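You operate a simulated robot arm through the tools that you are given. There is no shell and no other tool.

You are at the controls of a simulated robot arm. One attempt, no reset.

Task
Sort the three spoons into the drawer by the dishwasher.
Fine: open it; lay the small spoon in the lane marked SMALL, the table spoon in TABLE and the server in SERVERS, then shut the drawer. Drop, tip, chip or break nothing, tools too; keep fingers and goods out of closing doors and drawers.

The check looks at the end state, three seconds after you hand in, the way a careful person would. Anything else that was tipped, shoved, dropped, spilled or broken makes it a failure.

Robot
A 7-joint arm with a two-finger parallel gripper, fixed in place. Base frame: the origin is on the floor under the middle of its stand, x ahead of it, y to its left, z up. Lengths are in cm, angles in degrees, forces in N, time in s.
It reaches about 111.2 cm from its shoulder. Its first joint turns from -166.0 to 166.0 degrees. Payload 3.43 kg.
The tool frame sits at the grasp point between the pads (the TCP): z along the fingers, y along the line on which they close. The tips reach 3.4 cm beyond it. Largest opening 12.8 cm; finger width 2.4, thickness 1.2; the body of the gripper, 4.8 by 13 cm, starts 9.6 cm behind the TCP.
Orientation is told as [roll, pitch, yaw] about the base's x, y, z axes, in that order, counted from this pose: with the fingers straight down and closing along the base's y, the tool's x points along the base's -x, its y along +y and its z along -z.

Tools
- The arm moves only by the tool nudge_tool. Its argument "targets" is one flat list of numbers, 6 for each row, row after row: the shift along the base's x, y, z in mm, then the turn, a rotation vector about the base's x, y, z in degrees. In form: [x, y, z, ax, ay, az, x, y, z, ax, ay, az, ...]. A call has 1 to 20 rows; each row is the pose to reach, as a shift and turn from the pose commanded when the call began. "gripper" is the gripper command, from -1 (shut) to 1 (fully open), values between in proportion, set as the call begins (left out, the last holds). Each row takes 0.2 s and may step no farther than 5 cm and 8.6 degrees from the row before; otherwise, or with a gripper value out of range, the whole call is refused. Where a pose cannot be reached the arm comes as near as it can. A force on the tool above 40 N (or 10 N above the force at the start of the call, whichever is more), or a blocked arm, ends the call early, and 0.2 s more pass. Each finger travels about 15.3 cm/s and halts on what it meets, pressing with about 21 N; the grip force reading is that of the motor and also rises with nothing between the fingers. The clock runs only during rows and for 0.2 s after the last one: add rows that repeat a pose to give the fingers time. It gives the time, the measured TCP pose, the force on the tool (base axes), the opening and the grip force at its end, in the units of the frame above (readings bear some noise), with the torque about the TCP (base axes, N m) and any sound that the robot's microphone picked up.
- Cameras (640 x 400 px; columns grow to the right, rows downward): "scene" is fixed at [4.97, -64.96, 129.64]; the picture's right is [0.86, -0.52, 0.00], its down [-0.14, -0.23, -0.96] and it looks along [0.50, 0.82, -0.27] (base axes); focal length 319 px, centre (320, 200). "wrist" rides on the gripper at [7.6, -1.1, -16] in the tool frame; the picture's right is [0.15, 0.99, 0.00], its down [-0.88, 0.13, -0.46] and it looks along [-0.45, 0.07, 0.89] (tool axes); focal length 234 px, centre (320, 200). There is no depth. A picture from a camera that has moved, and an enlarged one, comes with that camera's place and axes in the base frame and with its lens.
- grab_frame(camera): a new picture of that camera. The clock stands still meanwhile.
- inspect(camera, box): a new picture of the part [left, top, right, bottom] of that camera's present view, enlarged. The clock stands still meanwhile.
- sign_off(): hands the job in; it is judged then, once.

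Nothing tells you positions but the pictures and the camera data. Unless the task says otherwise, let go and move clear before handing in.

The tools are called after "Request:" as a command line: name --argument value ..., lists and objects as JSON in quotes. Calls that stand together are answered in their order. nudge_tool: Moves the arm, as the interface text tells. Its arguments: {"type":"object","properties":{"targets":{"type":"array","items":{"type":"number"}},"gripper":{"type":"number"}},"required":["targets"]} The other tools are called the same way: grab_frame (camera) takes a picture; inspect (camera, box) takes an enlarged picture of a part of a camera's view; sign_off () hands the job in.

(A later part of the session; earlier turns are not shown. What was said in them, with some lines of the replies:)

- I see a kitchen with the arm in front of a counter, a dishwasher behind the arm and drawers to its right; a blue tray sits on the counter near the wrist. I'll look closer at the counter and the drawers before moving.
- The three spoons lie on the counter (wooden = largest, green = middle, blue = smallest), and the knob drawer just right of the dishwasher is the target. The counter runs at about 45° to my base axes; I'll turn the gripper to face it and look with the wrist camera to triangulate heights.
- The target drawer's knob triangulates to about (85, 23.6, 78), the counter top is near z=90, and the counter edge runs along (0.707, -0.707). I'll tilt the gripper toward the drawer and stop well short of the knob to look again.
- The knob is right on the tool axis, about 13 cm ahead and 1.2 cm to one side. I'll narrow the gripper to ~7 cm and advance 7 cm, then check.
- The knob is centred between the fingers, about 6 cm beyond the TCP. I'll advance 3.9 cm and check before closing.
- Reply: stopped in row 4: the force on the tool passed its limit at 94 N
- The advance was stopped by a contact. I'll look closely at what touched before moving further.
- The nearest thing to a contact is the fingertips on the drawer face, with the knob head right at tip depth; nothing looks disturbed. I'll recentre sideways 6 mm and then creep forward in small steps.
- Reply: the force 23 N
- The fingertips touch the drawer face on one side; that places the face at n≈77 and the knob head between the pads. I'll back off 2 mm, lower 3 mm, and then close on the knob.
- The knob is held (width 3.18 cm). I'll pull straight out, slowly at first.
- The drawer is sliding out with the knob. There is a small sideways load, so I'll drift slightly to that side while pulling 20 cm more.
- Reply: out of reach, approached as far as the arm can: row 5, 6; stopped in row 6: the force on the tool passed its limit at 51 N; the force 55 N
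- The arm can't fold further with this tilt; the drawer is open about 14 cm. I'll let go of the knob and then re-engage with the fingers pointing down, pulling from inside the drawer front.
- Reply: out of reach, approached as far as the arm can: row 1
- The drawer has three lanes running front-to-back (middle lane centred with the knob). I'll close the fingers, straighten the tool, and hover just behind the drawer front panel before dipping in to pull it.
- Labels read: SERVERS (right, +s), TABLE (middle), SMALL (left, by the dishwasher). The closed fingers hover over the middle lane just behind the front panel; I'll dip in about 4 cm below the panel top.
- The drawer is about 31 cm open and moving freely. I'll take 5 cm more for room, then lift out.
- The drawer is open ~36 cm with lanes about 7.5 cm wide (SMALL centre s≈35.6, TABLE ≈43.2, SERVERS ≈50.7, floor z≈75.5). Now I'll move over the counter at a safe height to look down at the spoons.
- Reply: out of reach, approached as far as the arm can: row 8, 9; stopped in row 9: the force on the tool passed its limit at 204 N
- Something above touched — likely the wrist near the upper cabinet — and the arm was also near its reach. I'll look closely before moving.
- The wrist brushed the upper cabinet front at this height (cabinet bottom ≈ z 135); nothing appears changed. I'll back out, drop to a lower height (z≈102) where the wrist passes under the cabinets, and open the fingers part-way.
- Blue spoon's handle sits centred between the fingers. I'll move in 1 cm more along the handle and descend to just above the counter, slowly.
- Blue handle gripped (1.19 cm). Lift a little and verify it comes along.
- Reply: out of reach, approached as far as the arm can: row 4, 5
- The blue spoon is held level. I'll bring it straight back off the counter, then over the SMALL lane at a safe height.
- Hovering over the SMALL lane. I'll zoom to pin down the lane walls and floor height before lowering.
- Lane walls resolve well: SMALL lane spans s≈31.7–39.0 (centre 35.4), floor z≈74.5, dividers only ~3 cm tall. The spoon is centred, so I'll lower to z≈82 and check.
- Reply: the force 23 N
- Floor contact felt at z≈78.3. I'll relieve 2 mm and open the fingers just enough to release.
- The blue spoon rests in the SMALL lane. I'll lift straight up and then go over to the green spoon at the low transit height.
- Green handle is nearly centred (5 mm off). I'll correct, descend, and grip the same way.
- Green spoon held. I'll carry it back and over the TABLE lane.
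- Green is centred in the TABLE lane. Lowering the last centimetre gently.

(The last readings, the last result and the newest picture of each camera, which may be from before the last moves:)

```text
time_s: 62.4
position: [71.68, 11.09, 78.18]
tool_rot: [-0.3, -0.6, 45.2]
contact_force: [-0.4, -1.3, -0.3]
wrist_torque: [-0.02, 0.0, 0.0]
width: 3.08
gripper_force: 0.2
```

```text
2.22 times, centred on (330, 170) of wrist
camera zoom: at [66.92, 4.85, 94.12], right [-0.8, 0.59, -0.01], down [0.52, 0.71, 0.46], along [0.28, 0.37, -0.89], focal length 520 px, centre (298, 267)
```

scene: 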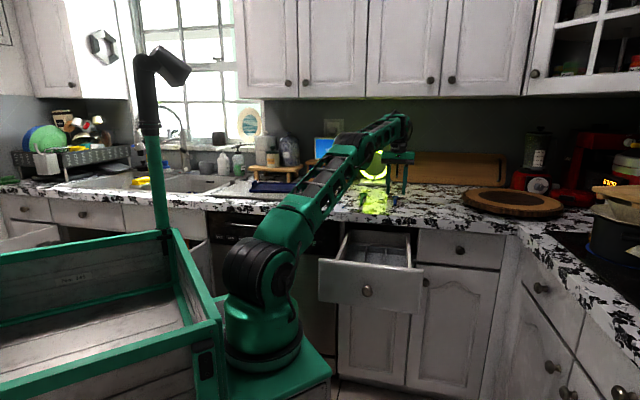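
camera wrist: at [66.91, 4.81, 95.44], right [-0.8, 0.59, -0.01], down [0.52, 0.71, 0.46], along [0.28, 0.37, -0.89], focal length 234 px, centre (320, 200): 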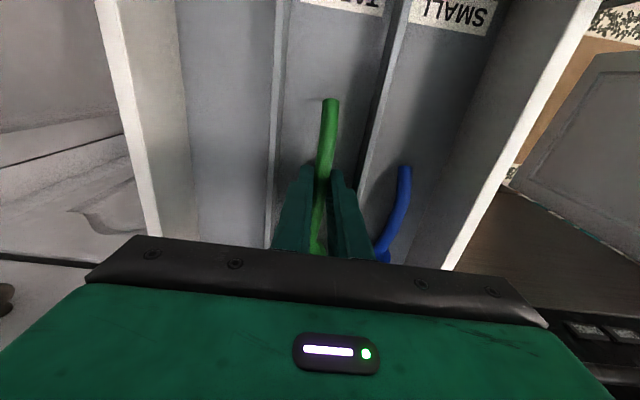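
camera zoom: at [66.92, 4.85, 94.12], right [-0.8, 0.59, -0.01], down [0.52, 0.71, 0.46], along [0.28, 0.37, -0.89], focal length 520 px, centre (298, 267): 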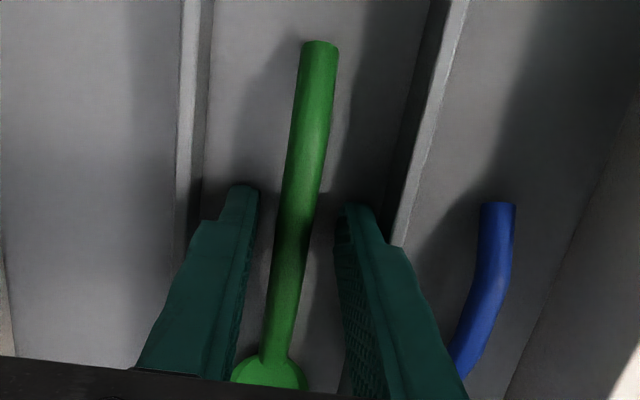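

Green rests in the TABLE lane. Lifting clear and heading to the wooden server.

Request:
nudge_tool --targets '[0, 0, 20, 0, 0, 0, 0, 0, 60, 0, 0, 0, 0, 0, 105, 0, 0, 0, 0, 0, 150, 0, 0, 0, 0, 0, 190, 0, 0, 0, 0, 0, 210, 0, 0, 0, 0, 0, 210, 0, 0, 0]'

Request:
grab_frame --camera "wrist"

Request:
nudge_tool --targets '[-10, 38, 0, 0, 0, 0, -22, 82, 0, 0, 0, 0, -35, 128, 0, 0, 0, 0, -48, 174, 0, 0, 0, 0, -60, 219, 0, 0, 0, 0, -70, 255, 0, 0, 0, 0, -60, 276, 0, 0, 0, 0, -32, 304, 0, 0, 0, 0, -4, 332, 0, 0, 0, 0, 24, 360, 0, 0, 0, 0, 46, 382, 0, 0, 0, 0, 60, 396, 0, 0, 0, 0, 60, 396, 0, 0, 0, 0, 60, 396, 0, 0, 0, 0]' --gripper -0.2

Request:
grab_frame --camera "wrist"

Request:
grab_frame --camera "scene"

```text
time_s: 64.0
position: [71.73, 10.9, 99.24]
tool_rot: [-0.4, -0.7, 45.1]
contact_force: [-0.6, -0.2, 0.7]
wrist_torque: [-0.02, 0.02, 0.03]
width: 3.1
gripper_force: 0.1
```

```text
taken
camera wrist: at [67.0, 4.77, 115.18], right [-0.8, 0.59, -0.01], down [0.52, 0.71, 0.46], along [0.28, 0.37, -0.89], focal length 234 px, centre (320, 200)
```

wrist: 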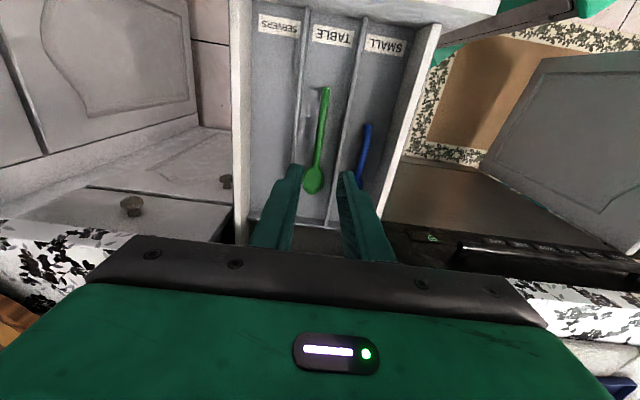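

```text
time_s: 67.0
position: [77.82, 50.66, 99.32]
tool_rot: [-0.3, -0.6, 45.1]
contact_force: [0.1, 0.5, -0.6]
wrist_torque: [0.01, -0.02, -0.04]
width: 5.11
gripper_force: 0.1
```

```text
taken
camera wrist: at [73.03, 44.49, 115.21], right [-0.8, 0.59, -0.01], down [0.52, 0.71, 0.46], along [0.28, 0.37, -0.89], focal length 234 px, centre (320, 200)
```

wrist: 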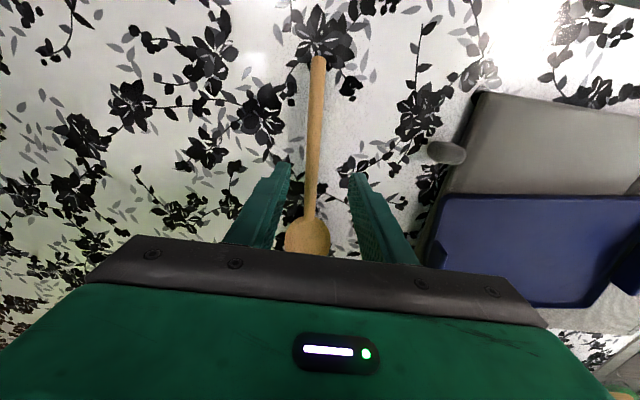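

```text
taken
```

scene: 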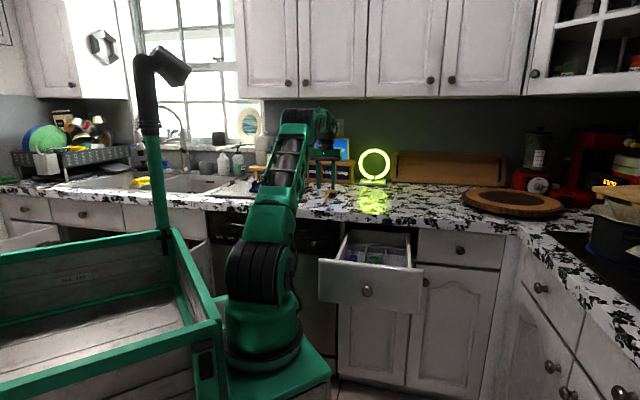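

Wooden handle is ~7 mm off centre; I'll correct and descend.

Request:
nudge_tool --targets '[3, -3, -10, 0, 0, 0, 5, -5, -20, 0, 0, 0, 5, -5, -30, 0, 0, 0, 5, -5, -38, 0, 0, 0, 5, -5, -43, 0, 0, 0, 5, -5, -43, 0, 0, 0]'

Request:
grab_frame --camera "wrist"

Request:
inspect --camera "scene" --box '[285, 150, 381, 210]'

```text
time_s: 68.4
position: [78.3, 50.04, 95.04]
tool_rot: [-0.4, -0.6, 45.1]
contact_force: [-0.2, 0.3, 0.1]
wrist_torque: [-0.02, 0.0, -0.05]
width: 5.12
gripper_force: 0.1
```

```text
taken
camera wrist: at [73.48, 43.93, 110.86], right [-0.8, 0.59, -0.01], down [0.52, 0.71, 0.46], along [0.28, 0.37, -0.89], focal length 234 px, centre (320, 200)
```

wrist: 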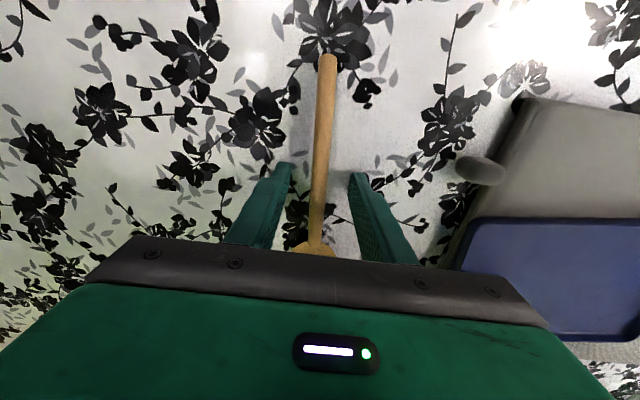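

```text
6.67 times, centred on (333, 180) of scene
camera zoom: at [4.97, -64.96, 129.64], right [0.86, -0.52, 0.0], down [-0.14, -0.23, -0.96], along [0.5, 0.82, -0.27], focal length 2128 px, centre (233, 333)
```

zoom: 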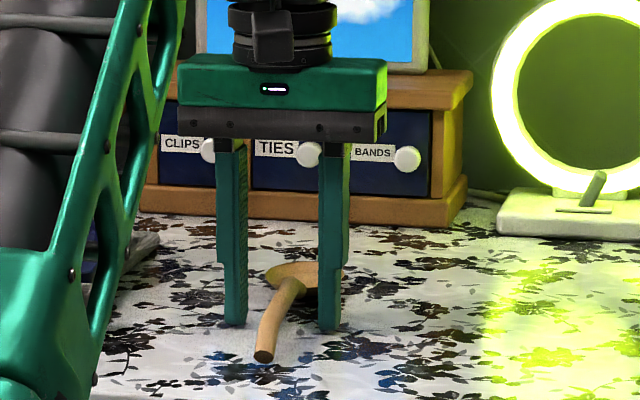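

Request:
nudge_tool --targets '[0, 0, 0, 0, 0, 0, 0, 0, 0, 0, 0, 0, 0, 0, 0, 0, 0, 0, 0, 0, 0, 0, 0, 0]' --gripper -1

Request:
nudge_tool --targets '[0, 0, 8, 0, 0, 0, 0, 0, 18, 0, 0, 0, 0, 0, 30, 0, 0, 0, 0, 0, 42, 0, 0, 0, 0, 0, 42, 0, 0, 0]'

Request:
grab_frame --camera "wrist"

Request:
inspect --camera "scene" --box '[285, 150, 381, 210]'

```text
time_s: 69.4
position: [78.29, 50.12, 94.97]
tool_rot: [-0.3, -0.6, 45.1]
contact_force: [0.2, -0.5, 0.0]
wrist_torque: [0.03, 0.03, 0.04]
width: 1.2
gripper_force: 21.1
```

```text
time_s: 70.6
position: [78.31, 50.16, 99.09]
tool_rot: [-0.4, -0.6, 45.0]
contact_force: [0.1, 0.2, -0.3]
wrist_torque: [-0.01, 0.01, -0.02]
width: 1.18
gripper_force: 21.1
```

```text
taken
camera wrist: at [73.46, 44.0, 115.05], right [-0.8, 0.59, -0.01], down [0.52, 0.71, 0.46], along [0.28, 0.37, -0.89], focal length 234 px, centre (320, 200)
```

wrist: 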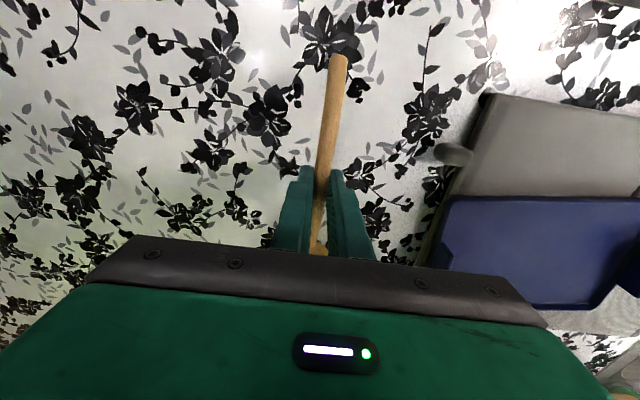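

```text
6.67 times, centred on (333, 180) of scene
camera zoom: at [4.97, -64.96, 129.64], right [0.86, -0.52, 0.0], down [-0.14, -0.23, -0.96], along [0.5, 0.82, -0.27], focal length 2128 px, centre (233, 333)
```

zoom: 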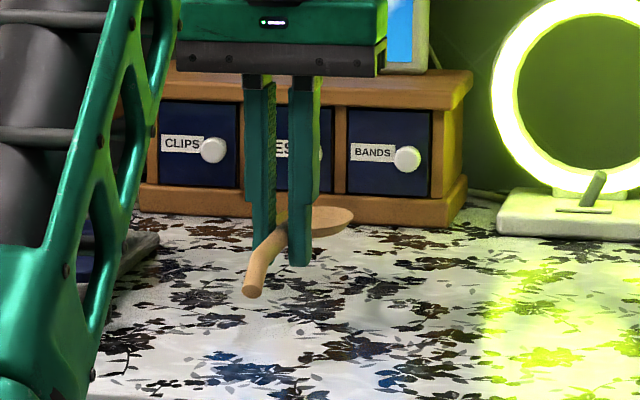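

Wooden spoon held and aligned. Carry it back off the counter and across to the SERVERS lane.

Request:
nudge_tool --targets '[-15, -15, 0, 0, 0, 0, -38, -38, 0, 0, 0, 0, -61, -61, 0, 0, 0, 0, -84, -84, 0, 0, 0, 0, -106, -106, 0, 0, 0, 0, -98, -141, 0, 0, 0, 0, -89, -178, 0, 0, 0, 0, -80, -216, 0, 0, 0, 0, -70, -255, 0, 0, 0, 0, -60, -294, 0, 0, 0, 0, -51, -333, 0, 0, 0, 0, -42, -372, 0, 0, 0, 0, -33, -408, 0, 0, 0, 0, -26, -438, 0, 0, 0, 0, -21, -457, 0, 0, 0, 0, -21, -457, 0, 0, 0, 0, -21, -457, 0, 0, 0, 0]'

Request:
grab_frame --camera "wrist"

Request:
inspect --camera "wrist" --box '[200, 60, 440, 260]'

Request:
inspect --camera "scene" --box '[320, 175, 448, 255]'

```text
time_s: 74.2
position: [76.19, 4.51, 99.23]
tool_rot: [-0.2, -0.6, 45.1]
contact_force: [-0.2, 0.1, -0.9]
wrist_torque: [-0.02, 0.02, -0.01]
width: 1.2
gripper_force: 20.8
```

```text
taken
camera wrist: at [71.39, -1.77, 115.03], right [-0.8, 0.59, -0.01], down [0.52, 0.71, 0.46], along [0.28, 0.37, -0.89], focal length 234 px, centre (320, 200)
```

wrist: 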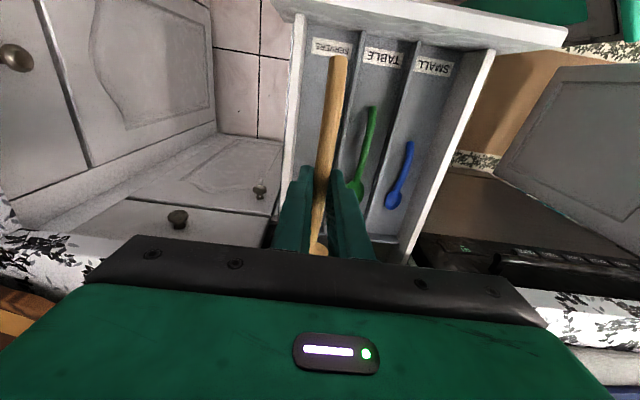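

```text
2.00 times, centred on (320, 160) of wrist
camera zoom: at [71.39, -1.77, 115.03], right [-0.8, 0.59, -0.01], down [0.52, 0.71, 0.46], along [0.28, 0.37, -0.89], focal length 468 px, centre (320, 280)
```

zoom: 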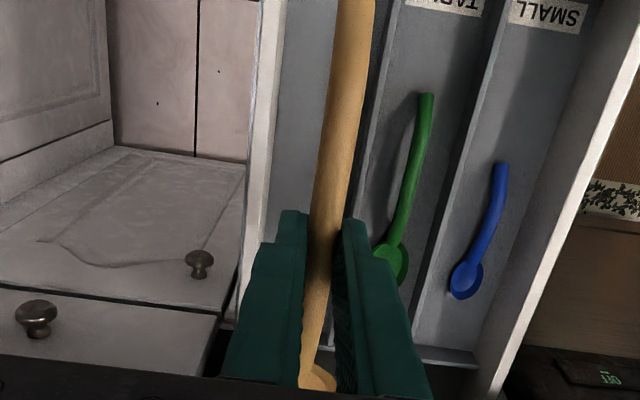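

```text
5.00 times, centred on (384, 215) of scene
camera zoom: at [4.97, -64.96, 129.64], right [0.86, -0.52, 0.0], down [-0.14, -0.23, -0.96], along [0.5, 0.82, -0.27], focal length 1596 px, centre (0, 125)
```

zoom: 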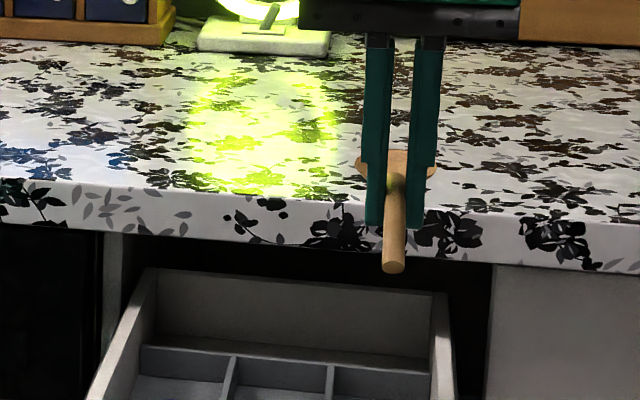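

Request:
inspect --camera "wrist" --box '[270, 60, 390, 135]'

Request:
inspect --camera "wrist" --box '[270, 110, 390, 185]'

```text
5.33 times, centred on (330, 98) of wrist
camera zoom: at [71.39, -1.77, 115.03], right [-0.8, 0.59, -0.01], down [0.52, 0.71, 0.46], along [0.28, 0.37, -0.89], focal length 1249 px, centre (267, 747)
```

zoom: 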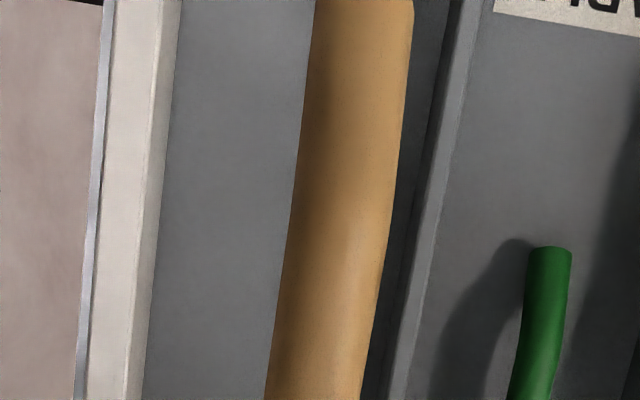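

```text
5.33 times, centred on (330, 148) of wrist
camera zoom: at [71.39, -1.77, 115.03], right [-0.8, 0.59, -0.01], down [0.52, 0.71, 0.46], along [0.28, 0.37, -0.89], focal length 1249 px, centre (267, 480)
```

zoom: 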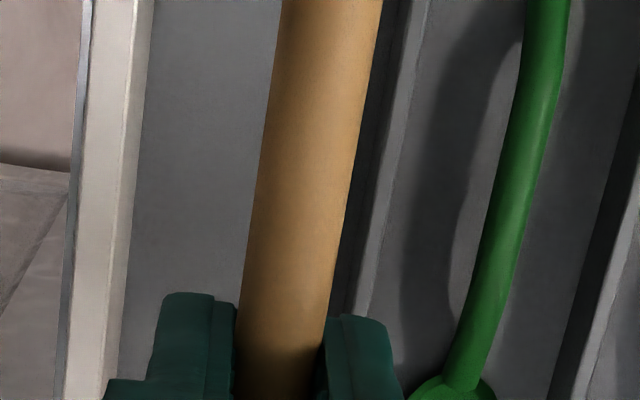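

Lane SERVERS measures s≈47.4–54.6; shifting 3 mm centres the 5.7 cm bowl. Lowering to z≈82 first.

Request:
nudge_tool --targets '[2, -2, -35, 0, 0, 0, 2, -2, -70, 0, 0, 0, 2, -2, -105, 0, 0, 0, 2, -2, -138, 0, 0, 0, 2, -2, -160, 0, 0, 0, 2, -2, -172, 0, 0, 0, 2, -2, -172, 0, 0, 0]'

Request:
grab_frame --camera "wrist"

Request:
inspect --camera "scene" --box '[330, 205, 440, 274]'

```text
time_s: 75.8
position: [76.33, 4.2, 81.97]
tool_rot: [-0.3, -0.6, 45.1]
contact_force: [-0.2, 0.8, -0.9]
wrist_torque: [-0.02, -0.01, -0.03]
width: 1.2
gripper_force: 21.8
```

```text
taken
camera wrist: at [71.53, -1.95, 97.8], right [-0.8, 0.59, -0.01], down [0.52, 0.71, 0.46], along [0.28, 0.37, -0.89], focal length 234 px, centre (320, 200)
```

wrist: 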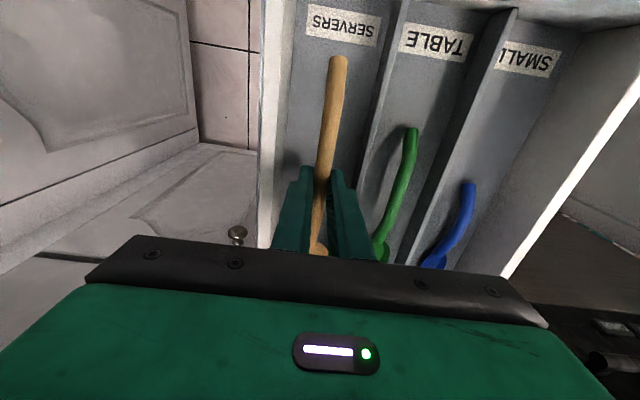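

```text
5.80 times, centred on (385, 240) of scene
camera zoom: at [4.97, -64.96, 129.64], right [0.86, -0.52, 0.0], down [-0.14, -0.23, -0.96], along [0.5, 0.82, -0.27], focal length 1850 px, centre (-57, -29)
```

zoom: 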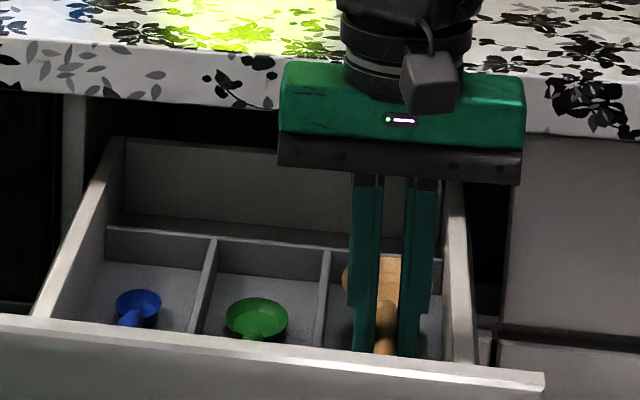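

Request:
nudge_tool --targets '[0, 0, -7, 0, 0, 0, 0, 0, -14, 0, 0, 0, 0, 0, -20, 0, 0, 0, 0, 0, -26, 0, 0, 0, 0, 0, -26, 0, 0, 0]'

Request:
nudge_tool --targets '[0, 0, -3, 0, 0, 0, 0, 0, -6, 0, 0, 0, 0, 0, -6, 0, 0, 0]'

Request:
inspect --camera "scene" --box '[330, 205, 440, 274]'

Request:
grab_frame --camera "wrist"

```text
time_s: 77.0
position: [76.29, 4.28, 79.29]
tool_rot: [-0.4, -0.5, 45.1]
contact_force: [-0.2, 0.6, 0.0]
wrist_torque: [0.01, 0.06, 0.02]
width: 1.17
gripper_force: 21.4
```

```text
time_s: 77.8
position: [76.33, 4.26, 78.67]
tool_rot: [-0.3, -0.5, 45.1]
contact_force: [-0.7, -0.1, -0.8]
wrist_torque: [-0.01, 0.04, 0.0]
width: 1.2
gripper_force: 20.8
```

```text
5.80 times, centred on (385, 240) of scene
camera zoom: at [4.97, -64.96, 129.64], right [0.86, -0.52, 0.0], down [-0.14, -0.23, -0.96], along [0.5, 0.82, -0.27], focal length 1850 px, centre (-57, -29)
```

zoom: 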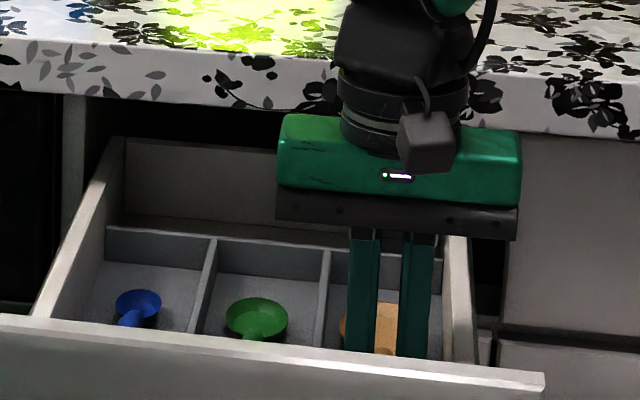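

```text
taken
camera wrist: at [71.53, -2.01, 94.61], right [-0.8, 0.59, -0.01], down [0.52, 0.71, 0.46], along [0.28, 0.37, -0.89], focal length 234 px, centre (320, 200)
```

wrist: 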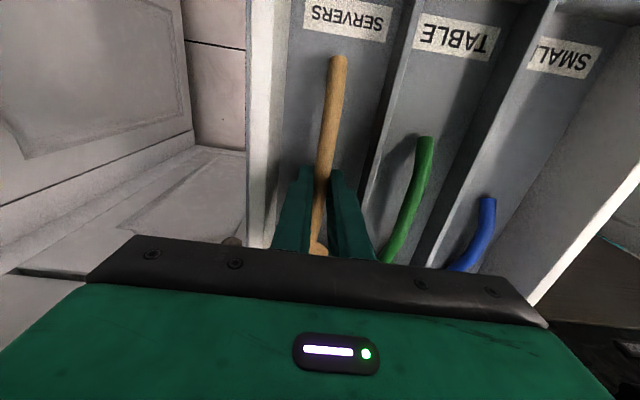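

Request:
nudge_tool --targets '[0, 0, -2, 0, 0, 0, 0, 0, -3.5, 0, 0, 0, 0, 0, -3.5, 0, 0, 0]'

Request:
nudge_tool --targets '[0, 0, 0, 0, 0, 0, 0, 0, 0, 0, 0, 0, 0, 0, 0, 0, 0, 0]' --gripper -0.52

Request:
inspect --camera "wrist" --box '[240, 40, 420, 260]'

```text
time_s: 78.6
position: [76.3, 4.3, 78.34]
tool_rot: [-0.4, -0.6, 45.1]
contact_force: [-0.3, 0.3, -0.6]
wrist_torque: [0.06, -0.01, 0.0]
width: 1.19
gripper_force: 21.1
```

```text
time_s: 79.4
position: [76.34, 4.32, 78.45]
tool_rot: [-0.3, -0.6, 45.1]
contact_force: [0.5, 0.3, 0.8]
wrist_torque: [0.0, 0.01, 0.02]
width: 3.06
gripper_force: 0.1
```

```text
1.82 times, centred on (330, 150) of wrist
camera zoom: at [71.53, -2.01, 94.31], right [-0.8, 0.59, -0.01], down [0.52, 0.71, 0.46], along [0.28, 0.37, -0.89], focal length 426 px, centre (302, 291)
```

zoom: 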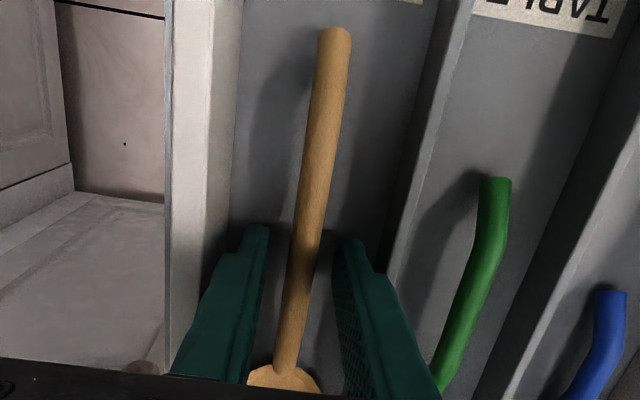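

The server is released in its lane. I'll lift straight up and check all three spoons before closing.

Request:
nudge_tool --targets '[0, 0, 20, 0, 0, 0, 0, 0, 60, 0, 0, 0, 0, 0, 105, 0, 0, 0, 0, 0, 150, 0, 0, 0, 0, 0, 195, 0, 0, 0, 0, 0, 240, 0, 0, 0, 0, 0, 260, 0, 0, 0, 0, 0, 260, 0, 0, 0]'

Request:
grab_frame --camera "wrist"

Request:
inspect --camera "scene" --box '[310, 205, 440, 286]'

```text
time_s: 81.2
position: [76.47, 4.25, 104.48]
tool_rot: [-0.3, -0.6, 45.2]
contact_force: [0.4, 0.0, 0.5]
wrist_torque: [0.02, -0.01, 0.03]
width: 3.08
gripper_force: 0.0
```

```text
taken
camera wrist: at [71.65, -1.99, 120.33], right [-0.8, 0.59, -0.01], down [0.52, 0.71, 0.46], along [0.28, 0.37, -0.89], focal length 234 px, centre (320, 200)
```

wrist: 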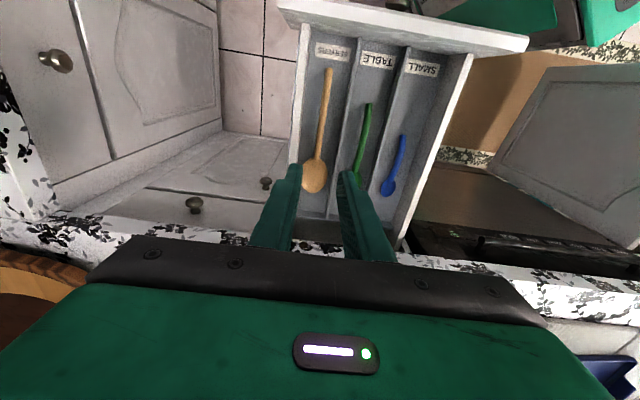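

```text
4.92 times, centred on (375, 246) of scene
camera zoom: at [4.97, -64.96, 129.64], right [0.86, -0.52, 0.0], down [-0.14, -0.23, -0.96], along [0.5, 0.82, -0.27], focal length 1571 px, centre (49, -24)
```

zoom: 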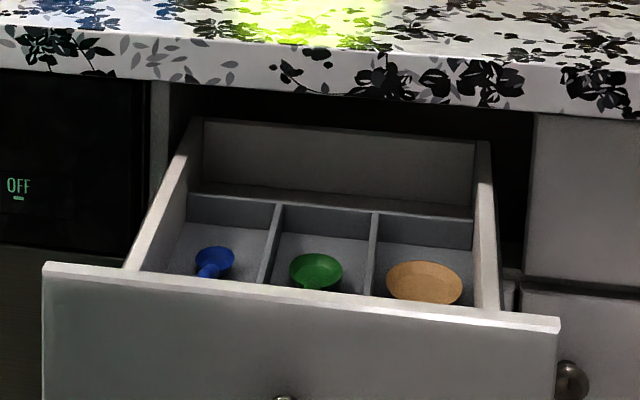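

Request:
inspect --camera "wrist" --box '[280, 0, 540, 230]'

```text
1.74 times, centred on (410, 115) of wrist
camera zoom: at [71.65, -1.99, 120.33], right [-0.8, 0.59, -0.01], down [0.52, 0.71, 0.46], along [0.28, 0.37, -0.89], focal length 407 px, centre (164, 348)
```

zoom: 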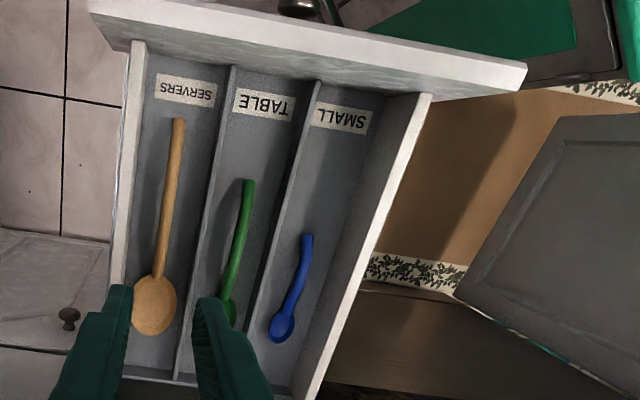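

All three spoons lie inside their lanes. Next I'll move over to the outside of the drawer front (offset from the knob) to push it closed.

Request:
nudge_tool --targets '[-30, -27, 0, 0, 0, 0, -61, -55, 0, 0, 0, 0, -92, -83, 0, 0, 0, 0, -122, -111, 0, 0, 0, 0, -153, -138, 0, 0, 0, 0, -153, -138, 0, 0, 0, 0]' --gripper -1

Request:
grab_frame --camera "wrist"

Request:
grab_frame --camera "scene"

```text
time_s: 82.6
position: [61.2, -9.54, 104.43]
tool_rot: [-0.3, -0.5, 45.0]
contact_force: [0.2, -0.3, 0.7]
wrist_torque: [0.01, 0.01, 0.0]
width: 0.0
gripper_force: 20.7
```

```text
taken
camera wrist: at [56.3, -15.83, 120.29], right [-0.8, 0.59, -0.01], down [0.52, 0.71, 0.46], along [0.28, 0.37, -0.89], focal length 234 px, centre (320, 200)
```

wrist: 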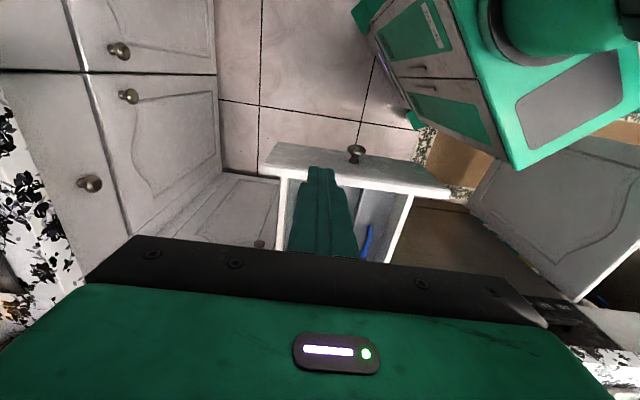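

```text
taken
```

scene: 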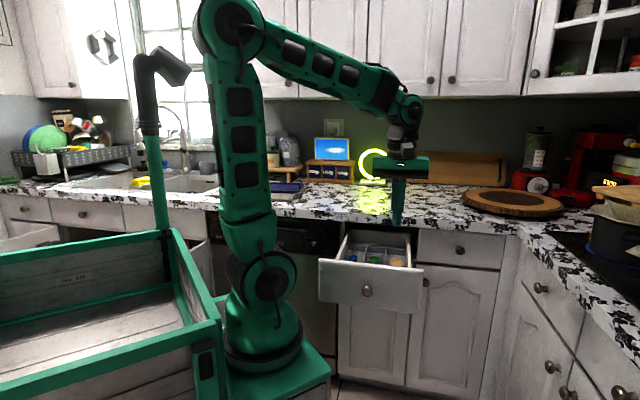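

Request:
inspect --camera "wrist" --box '[250, 125, 460, 256]'

```text
3.05 times, centred on (355, 190) of wrist
camera zoom: at [56.3, -15.83, 120.29], right [-0.8, 0.59, -0.01], down [0.52, 0.71, 0.46], along [0.28, 0.37, -0.89], focal length 714 px, centre (213, 229)
```

zoom: 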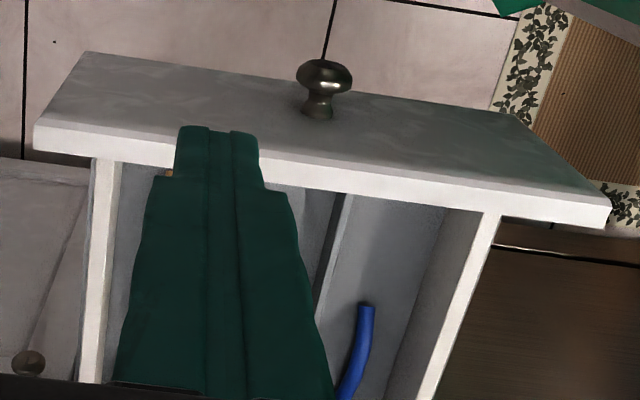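

Panel face is at n≈41.5 and the fingers are 4 cm outside it. Descend to put the fingertips beside the face, clear of the knob.

Request:
nudge_tool --targets '[0, 0, -35, 0, 0, 0, 0, 0, -70, 0, 0, 0, 0, 0, -105, 0, 0, 0, 0, 0, -140, 0, 0, 0, 0, 0, -175, 0, 0, 0, 0, 0, -200, 0, 0, 0, 0, 0, -200, 0, 0, 0]'

Request:
grab_frame --camera "wrist"

Request:
inspect --camera "scene" --box '[300, 170, 460, 290]'

```text
time_s: 84.2
position: [61.09, -9.54, 84.48]
tool_rot: [-0.3, -0.6, 45.0]
contact_force: [1.0, 0.2, -0.4]
wrist_torque: [0.03, -0.03, 0.0]
width: 0.01
gripper_force: 20.9
```

```text
taken
camera wrist: at [56.27, -15.8, 100.35], right [-0.8, 0.59, -0.01], down [0.52, 0.71, 0.46], along [0.28, 0.37, -0.89], focal length 234 px, centre (320, 200)
```

wrist: 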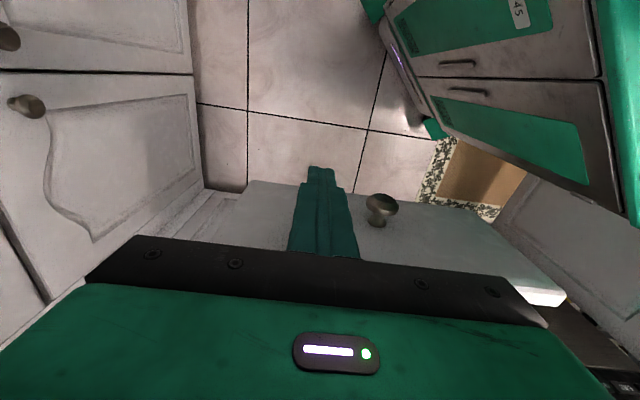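

```text
3.33 times, centred on (380, 230) of scene
camera zoom: at [4.97, -64.96, 129.64], right [0.86, -0.52, 0.0], down [-0.14, -0.23, -0.96], along [0.5, 0.82, -0.27], focal length 1064 px, centre (120, 100)
```

zoom: 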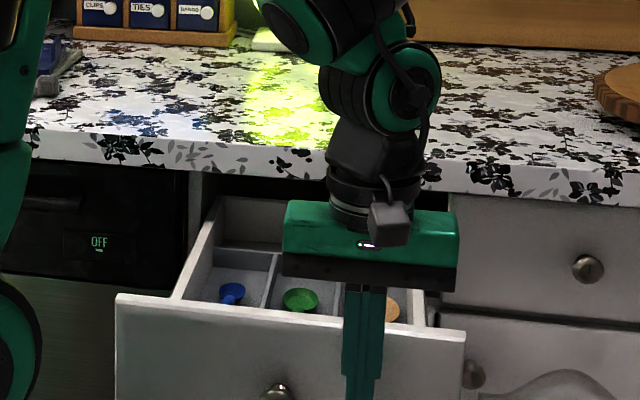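

Fingers are in place outside the drawer front. I'll push it in slowly, with gentle start and stop.

Request:
nudge_tool --targets '[4, 4, 0, 0, 0, 0, 9, 9, 0, 0, 0, 0, 14, 14, 0, 0, 0, 0, 19, 19, 0, 0, 0, 0, 24, 24, 0, 0, 0, 0, 29, 29, 0, 0, 0, 0, 34, 34, 0, 0, 0, 0, 40, 40, 0, 0, 0, 0, 47, 47, 0, 0, 0, 0, 54, 54, 0, 0, 0, 0, 61, 61, 0, 0, 0, 0, 68, 68, 0, 0, 0, 0, 75, 75, 0, 0, 0, 0, 82, 82, 0, 0, 0, 0, 89, 89, 0, 0, 0, 0, 95, 95, 0, 0, 0, 0, 100, 100, 0, 0, 0, 0, 104, 104, 0, 0, 0, 0, 106, 106, 0, 0, 0, 0, 106, 106, 0, 0, 0, 0]'

Request:
grab_frame --camera "scene"

Request:
grab_frame --camera "wrist"

```text
time_s: 88.4
position: [71.57, 1.04, 84.49]
tool_rot: [-0.3, -0.6, 45.2]
contact_force: [-1.8, -2.1, -0.1]
wrist_torque: [0.0, 0.01, -0.04]
width: 0.02
gripper_force: 20.4
```

```text
taken
```

scene: 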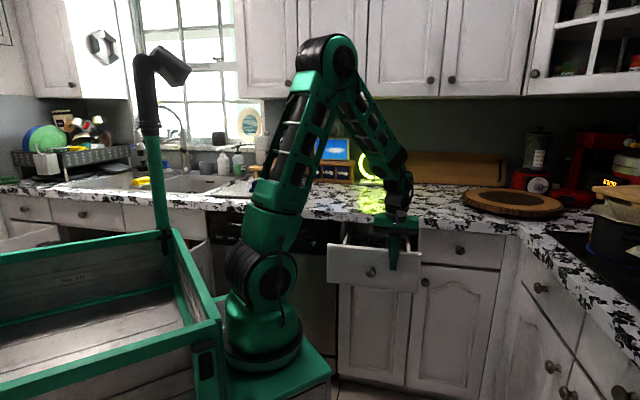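

```text
taken
camera wrist: at [66.85, -5.2, 100.32], right [-0.8, 0.59, -0.01], down [0.52, 0.71, 0.46], along [0.28, 0.37, -0.89], focal length 234 px, centre (320, 200)
```

wrist: 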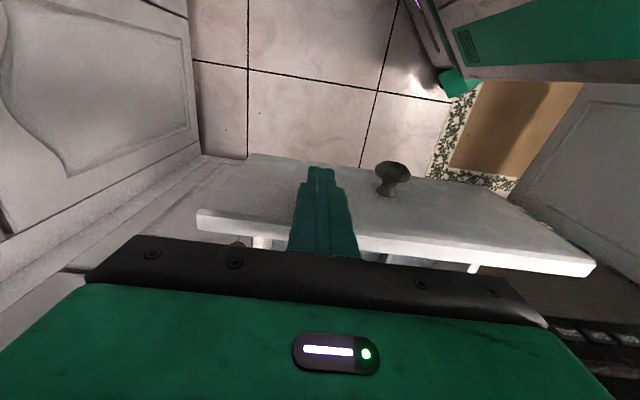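

Request:
nudge_tool --targets '[4, 4, 0, 0, 0, 0, 10, 10, 0, 0, 0, 0, 17, 17, 0, 0, 0, 0, 24, 24, 0, 0, 0, 0, 31, 31, 0, 0, 0, 0, 38, 38, 0, 0, 0, 0, 45, 45, 0, 0, 0, 0, 52, 52, 0, 0, 0, 0, 59, 59, 0, 0, 0, 0, 66, 66, 0, 0, 0, 0, 73, 73, 0, 0, 0, 0, 80, 80, 0, 0, 0, 0, 87, 87, 0, 0, 0, 0, 94, 94, 0, 0, 0, 0, 101, 101, 0, 0, 0, 0, 107, 107, 0, 0, 0, 0, 112, 112, 0, 0, 0, 0, 115, 115, 0, 0, 0, 0, 117, 117, 0, 0, 0, 0, 117, 117, 0, 0, 0, 0]'

Request:
grab_frame --camera "scene"

Request:
grab_frame --camera "wrist"

```text
time_s: 92.6
position: [83.31, 12.74, 84.32]
tool_rot: [-0.4, -0.6, 45.2]
contact_force: [-0.6, -2.0, -1.0]
wrist_torque: [0.02, -0.06, -0.04]
width: 0.03
gripper_force: 21.3
```

```text
taken
```

scene: 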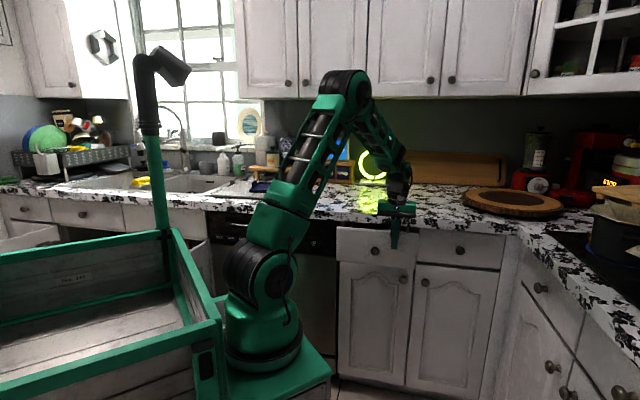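

```text
taken
camera wrist: at [78.56, 6.51, 100.28], right [-0.8, 0.59, -0.01], down [0.52, 0.71, 0.46], along [0.28, 0.37, -0.89], focal length 234 px, centre (320, 200)
```

wrist: 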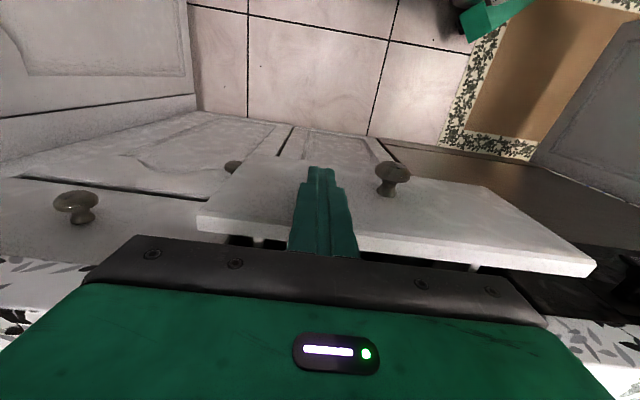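

The drawer has about 8 cm to go, and a vertical finger would meet the counter overhang. I'll back off, then tilt 45° and straddle the knob with open fingers for the final push.

Request:
nudge_tool --targets '[-14, -14, 0, 0, 0, 0, -32, -32, 0, 0, 0, 0, -50, -50, 0, 0, 0, 0, -50, -50, 0, 0, 0, 0]'

Request:
nudge_tool --targets '[-8, 8, -4, 5.3, -5.3, 0, -16, 16, -9, 10.6, -10.6, 0, -24, 24, -14, 15.9, -15.9, 0, -32, 32, -19, 21.2, -21.2, 0, -40, 40, -24, 26.5, -26.5, 0, -46.7, 46.7, -28, 31.8, -31.8, 0, -46.7, 46.7, -28, 31.8, -31.8, 0, -46.7, 46.7, -28, 31.8, -31.8, 0]' --gripper 0.1

Request:
grab_frame --camera "wrist"

Request:
grab_frame --camera "scene"

```text
time_s: 93.6
position: [78.32, 7.73, 84.4]
tool_rot: [-0.3, -0.6, 45.0]
contact_force: [0.2, -0.4, 0.0]
wrist_torque: [-0.01, 0.03, 0.01]
width: 0.0
gripper_force: 21.1
```

```text
time_s: 95.4
position: [73.73, 12.45, 81.61]
tool_rot: [-0.5, -45.6, 45.1]
contact_force: [1.4, -0.1, 0.2]
wrist_torque: [-0.02, 0.0, -0.03]
width: 7.07
gripper_force: 0.0
```

```text
taken
camera wrist: at [62.52, -0.16, 87.36], right [-0.77, 0.63, -0.11], down [0.11, 0.3, 0.95], along [0.63, 0.72, -0.3], focal length 234 px, centre (320, 200)
```

wrist: 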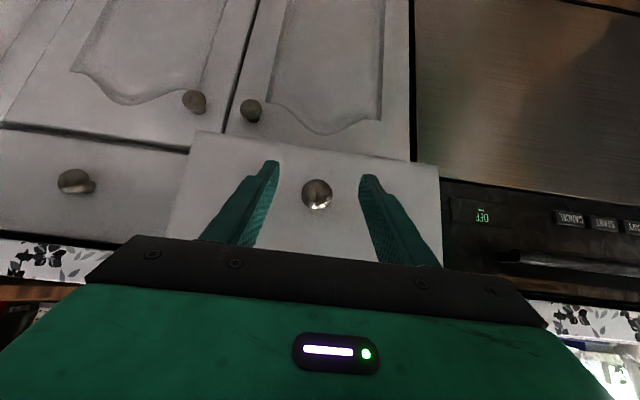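

```text
taken
```

scene: 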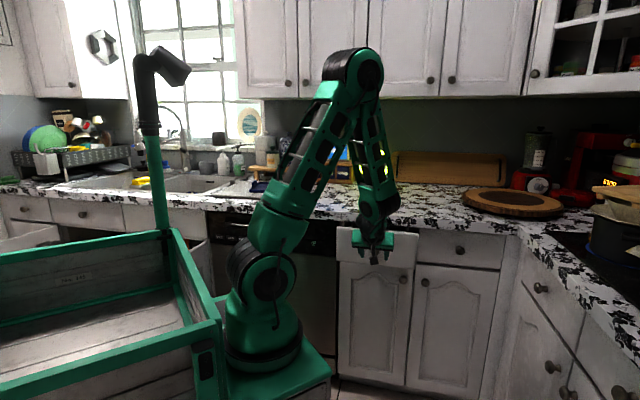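

Request:
nudge_tool --targets '[4, 4, 0, 0, 0, 0, 9, 9, 0, 0, 0, 0, 14, 14, 0, 0, 0, 0, 19, 19, 0, 0, 0, 0, 24, 24, 0, 0, 0, 0, 29, 29, 0, 0, 0, 0, 33, 33, 0, 0, 0, 0, 37, 37, 0, 0, 0, 0, 42, 42, 0, 0, 0, 0, 47, 47, 0, 0, 0, 0, 52, 52, 0, 0, 0, 0, 57, 57, 0, 0, 0, 0, 62, 62, 0, 0, 0, 0, 67, 67, 0, 0, 0, 0, 71, 71, 0, 0, 0, 0, 75, 75, 0, 0, 0, 0, 78, 78, 0, 0, 0, 0, 81, 81, 0, 0, 0, 0, 83, 83, 0, 0, 0, 0, 83, 83, 0, 0, 0, 0]'

Request:
grab_frame --camera "wrist"

Request:
inspect --camera "scene" --box '[320, 190, 480, 290]'

```text
time_s: 99.6
position: [82.05, 20.76, 81.57]
tool_rot: [-0.3, -45.6, 45.1]
contact_force: [-1.5, -0.9, 0.3]
wrist_torque: [-0.02, -0.01, 0.07]
width: 7.0
gripper_force: 0.0
```

```text
taken
camera wrist: at [70.83, 8.15, 87.37], right [-0.77, 0.63, -0.11], down [0.11, 0.3, 0.95], along [0.63, 0.72, -0.3], focal length 234 px, centre (320, 200)
```

wrist: 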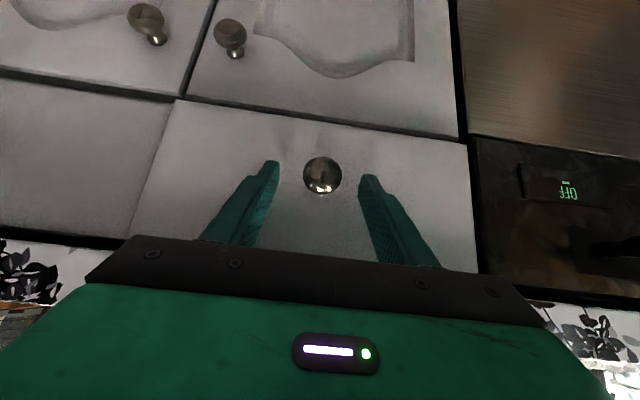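

```text
4.00 times, centred on (400, 240) of scene
camera zoom: at [4.97, -64.96, 129.64], right [0.86, -0.52, 0.0], down [-0.14, -0.23, -0.96], along [0.5, 0.82, -0.27], focal length 1277 px, centre (0, 40)
```

zoom: 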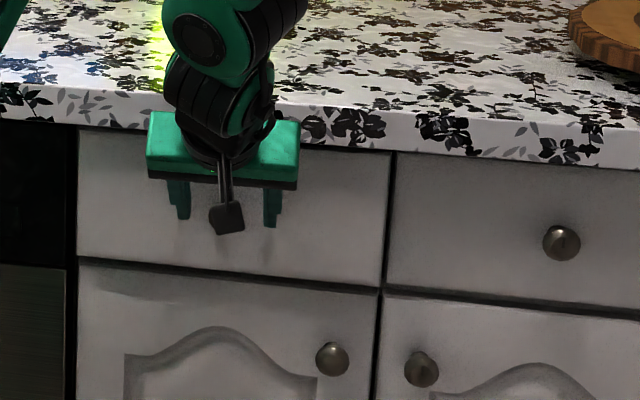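

Nearly closed. I'll creep the last centimetre, watching the force.

Request:
nudge_tool --targets '[1.5, 1.5, 0, 0, 0, 0, 3, 3, 0, 0, 0, 0, 4.5, 4.5, 0, 0, 0, 0, 4.5, 4.5, 0, 0, 0, 0]'

Request:
nudge_tool --targets '[1, 1, 0, 0, 0, 0, 2, 2, 0, 0, 0, 0, 2, 2, 0, 0, 0, 0]'

Request:
inspect --camera "wrist" --box '[120, 60, 300, 172]'

```text
time_s: 100.6
position: [82.44, 21.2, 81.64]
tool_rot: [-0.4, -45.6, 45.1]
contact_force: [-0.4, -0.2, 0.9]
wrist_torque: [0.02, -0.04, 0.02]
width: 7.03
gripper_force: 0.1
```

```text
time_s: 101.4
position: [82.54, 21.38, 81.6]
tool_rot: [-0.4, -45.7, 45.1]
contact_force: [-0.3, -1.0, 0.7]
wrist_torque: [0.0, 0.0, 0.05]
width: 7.03
gripper_force: 0.1
```

```text
3.56 times, centred on (210, 116) of wrist
camera zoom: at [71.47, 8.81, 87.35], right [-0.77, 0.63, -0.11], down [0.11, 0.3, 0.95], along [0.63, 0.72, -0.3], focal length 833 px, centre (711, 499)
```

zoom: 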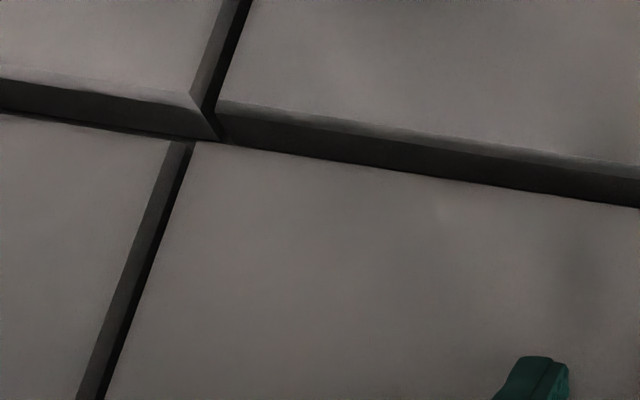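

Request:
nudge_tool --targets '[1, 1, 0, 0, 0, 0, 2, 2, 0, 0, 0, 0, 2, 2, 0, 0, 0, 0]'

Request:
nudge_tool --targets '[0.8, 0.8, 0, 0, 0, 0, 1.5, 1.5, 0, 0, 0, 0, 1.5, 1.5, 0, 0, 0, 0]'

Request:
inspect --camera "wrist" --box '[120, 60, 300, 172]'

```text
time_s: 102.2
position: [82.75, 21.6, 81.6]
tool_rot: [-0.4, -45.4, 45.0]
contact_force: [-6.8, -7.4, 4.1]
wrist_torque: [0.1, 0.14, 0.37]
width: 7.02
gripper_force: 0.1
```

```text
time_s: 103.0
position: [82.8, 21.51, 81.5]
tool_rot: [-0.3, -45.5, 45.1]
contact_force: [-26.6, -27.3, 10.4]
wrist_torque: [0.13, 0.41, 1.41]
width: 7.03
gripper_force: 0.1
```

```text
3.56 times, centred on (210, 116) of wrist
camera zoom: at [71.62, 8.99, 87.37], right [-0.77, 0.63, -0.11], down [0.11, 0.3, 0.95], along [0.63, 0.72, -0.3], focal length 833 px, centre (711, 499)
```

zoom: 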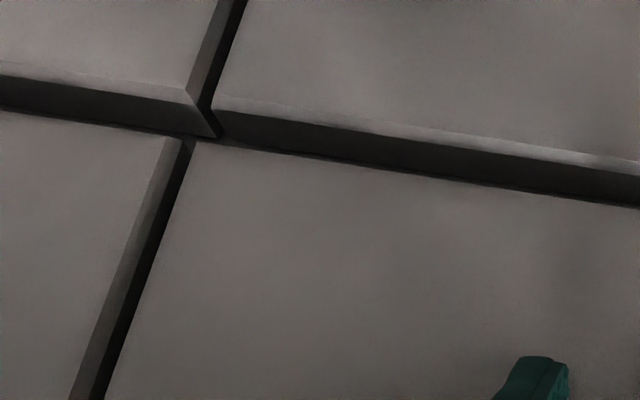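

The drawer is fully seated (firm stop felt). Backing straight out from around the knob.

Request:
nudge_tool --targets '[-4, -4, 0, 0, 0, 0, -12, -12, 0, 0, 0, 0, -25, -25, 0, 0, 0, 0, -40, -40, 0, 0, 0, 0, -55, -55, 0, 0, 0, 0, -70, -70, 0, 0, 0, 0, -70, -70, 0, 0, 0, 0]'

Request:
grab_frame --camera "wrist"

Request:
grab_frame --camera "scene"

```text
time_s: 104.6
position: [76.01, 14.79, 81.62]
tool_rot: [-0.5, -45.6, 45.2]
contact_force: [0.6, -0.9, 0.4]
wrist_torque: [-0.02, 0.0, 0.01]
width: 7.05
gripper_force: 0.0
```

```text
taken
camera wrist: at [64.83, 2.1, 87.38], right [-0.77, 0.63, -0.11], down [0.11, 0.3, 0.95], along [0.63, 0.72, -0.3], focal length 234 px, centre (320, 200)
```

wrist: 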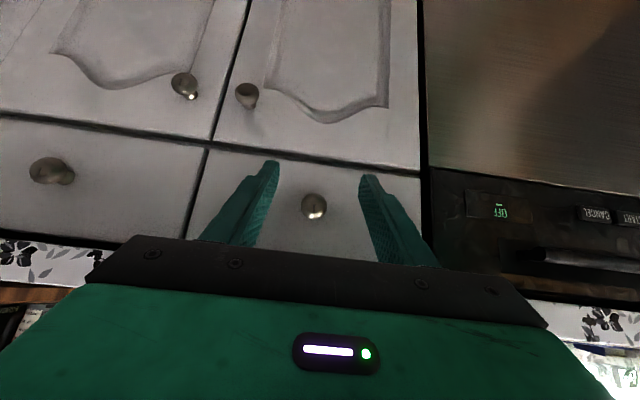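

```text
taken
```

scene: 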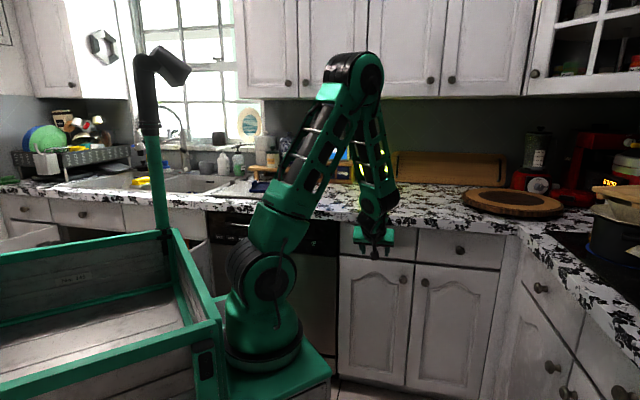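

Drawer is flush with its neighbour. I'll untilt and raise the arm clear, then check the whole scene.

Request:
nudge_tool --targets '[-14, -14, 20, -5.3, 5.3, 0, -28, -28, 45, -10.6, 10.6, 0, -42, -42, 80, -15.9, 15.9, 0, -56, -56, 115, -21.2, 21.2, 0, -70, -70, 150, -26.5, 26.5, 0, -84, -70, 190, -31.8, 31.8, 0, -100, -60, 230, -31.8, 31.8, 0, -120, -45, 265, -31.8, 31.8, 0, -140, -30, 300, -31.8, 31.8, 0, -140, -30, 300, -31.8, 31.8, 0]'

Request:
grab_frame --camera "scene"

Request:
grab_frame --camera "wrist"

Request:
inspect --camera "scene" --box '[320, 170, 520, 295]'

Request:
inspect --camera "scene" --box '[240, 0, 480, 150]'

```text
time_s: 106.8
position: [61.89, 11.78, 111.71]
tool_rot: [-0.2, -0.7, 45.1]
contact_force: [-0.5, 0.2, -0.4]
wrist_torque: [-0.03, 0.03, 0.0]
width: 7.04
gripper_force: 0.1
```

```text
taken
```

scene: 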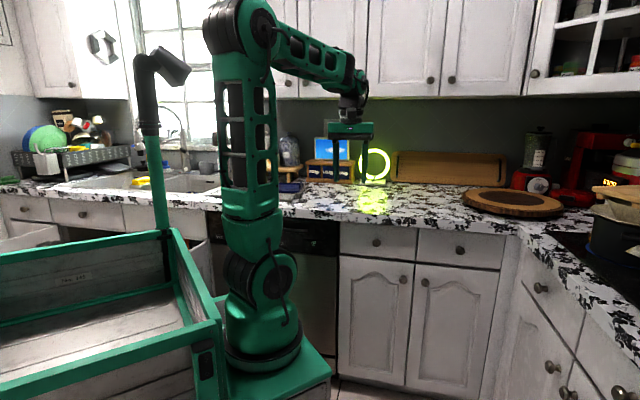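

```text
taken
camera wrist: at [57.12, 5.47, 127.57], right [-0.8, 0.59, -0.01], down [0.52, 0.71, 0.46], along [0.28, 0.37, -0.89], focal length 234 px, centre (320, 200)
```

wrist: 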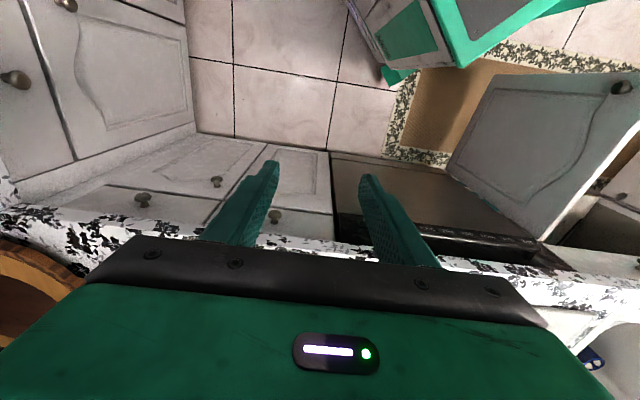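

```text
3.20 times, centred on (420, 232) of scene
camera zoom: at [4.97, -64.96, 129.64], right [0.86, -0.52, 0.0], down [-0.14, -0.23, -0.96], along [0.5, 0.82, -0.27], focal length 1021 px, centre (0, 96)
```

zoom: 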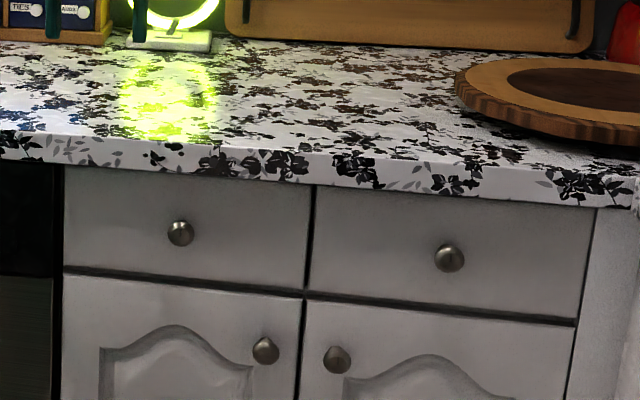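

```text
2.67 times, centred on (360, 75) of scene
camera zoom: at [4.97, -64.96, 129.64], right [0.86, -0.52, 0.0], down [-0.14, -0.23, -0.96], along [0.5, 0.82, -0.27], focal length 851 px, centre (213, 533)
```

zoom: 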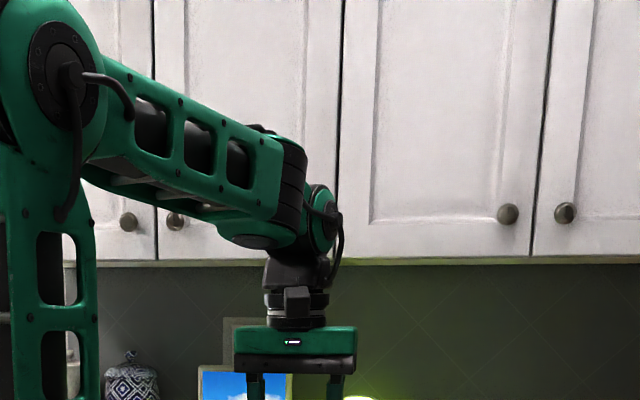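

The drawer front and knob are back exactly where they were at the start. The counter is clear of spoons, nothing else looks moved, and the open gripper is well clear, so I'm handing in.

Request:
sign_off

```text
The job is handed in.
```

The three spoons are in the drawer by the dishwasher, and the drawer is shut. The blue small spoon is in SMALL, the green table spoon in TABLE and the wooden server in SERVERS. I saw all three lying in their lanes before closing. I pushed the drawer in until it hit a firm stop, and its front and knob are back where they started.

**Hard contacts:** the arm hit things twice, and both times the safety stop ended the move.
- **Drawer front:** while I was lining up on the knob, a fingertip hit the drawer front at about 94 N.
- **Upper cabinet:** while I was moving over the counter, something stopped the arm at about 204 N. It was most likely the wrist against the upper cabinet door.

I saw no damage or shift at either spot in the pictures. I didn't take a close-up of the cabinet door at the point of contact.

Nothing was dropped. The gripper is empty, open and clear of the counter.
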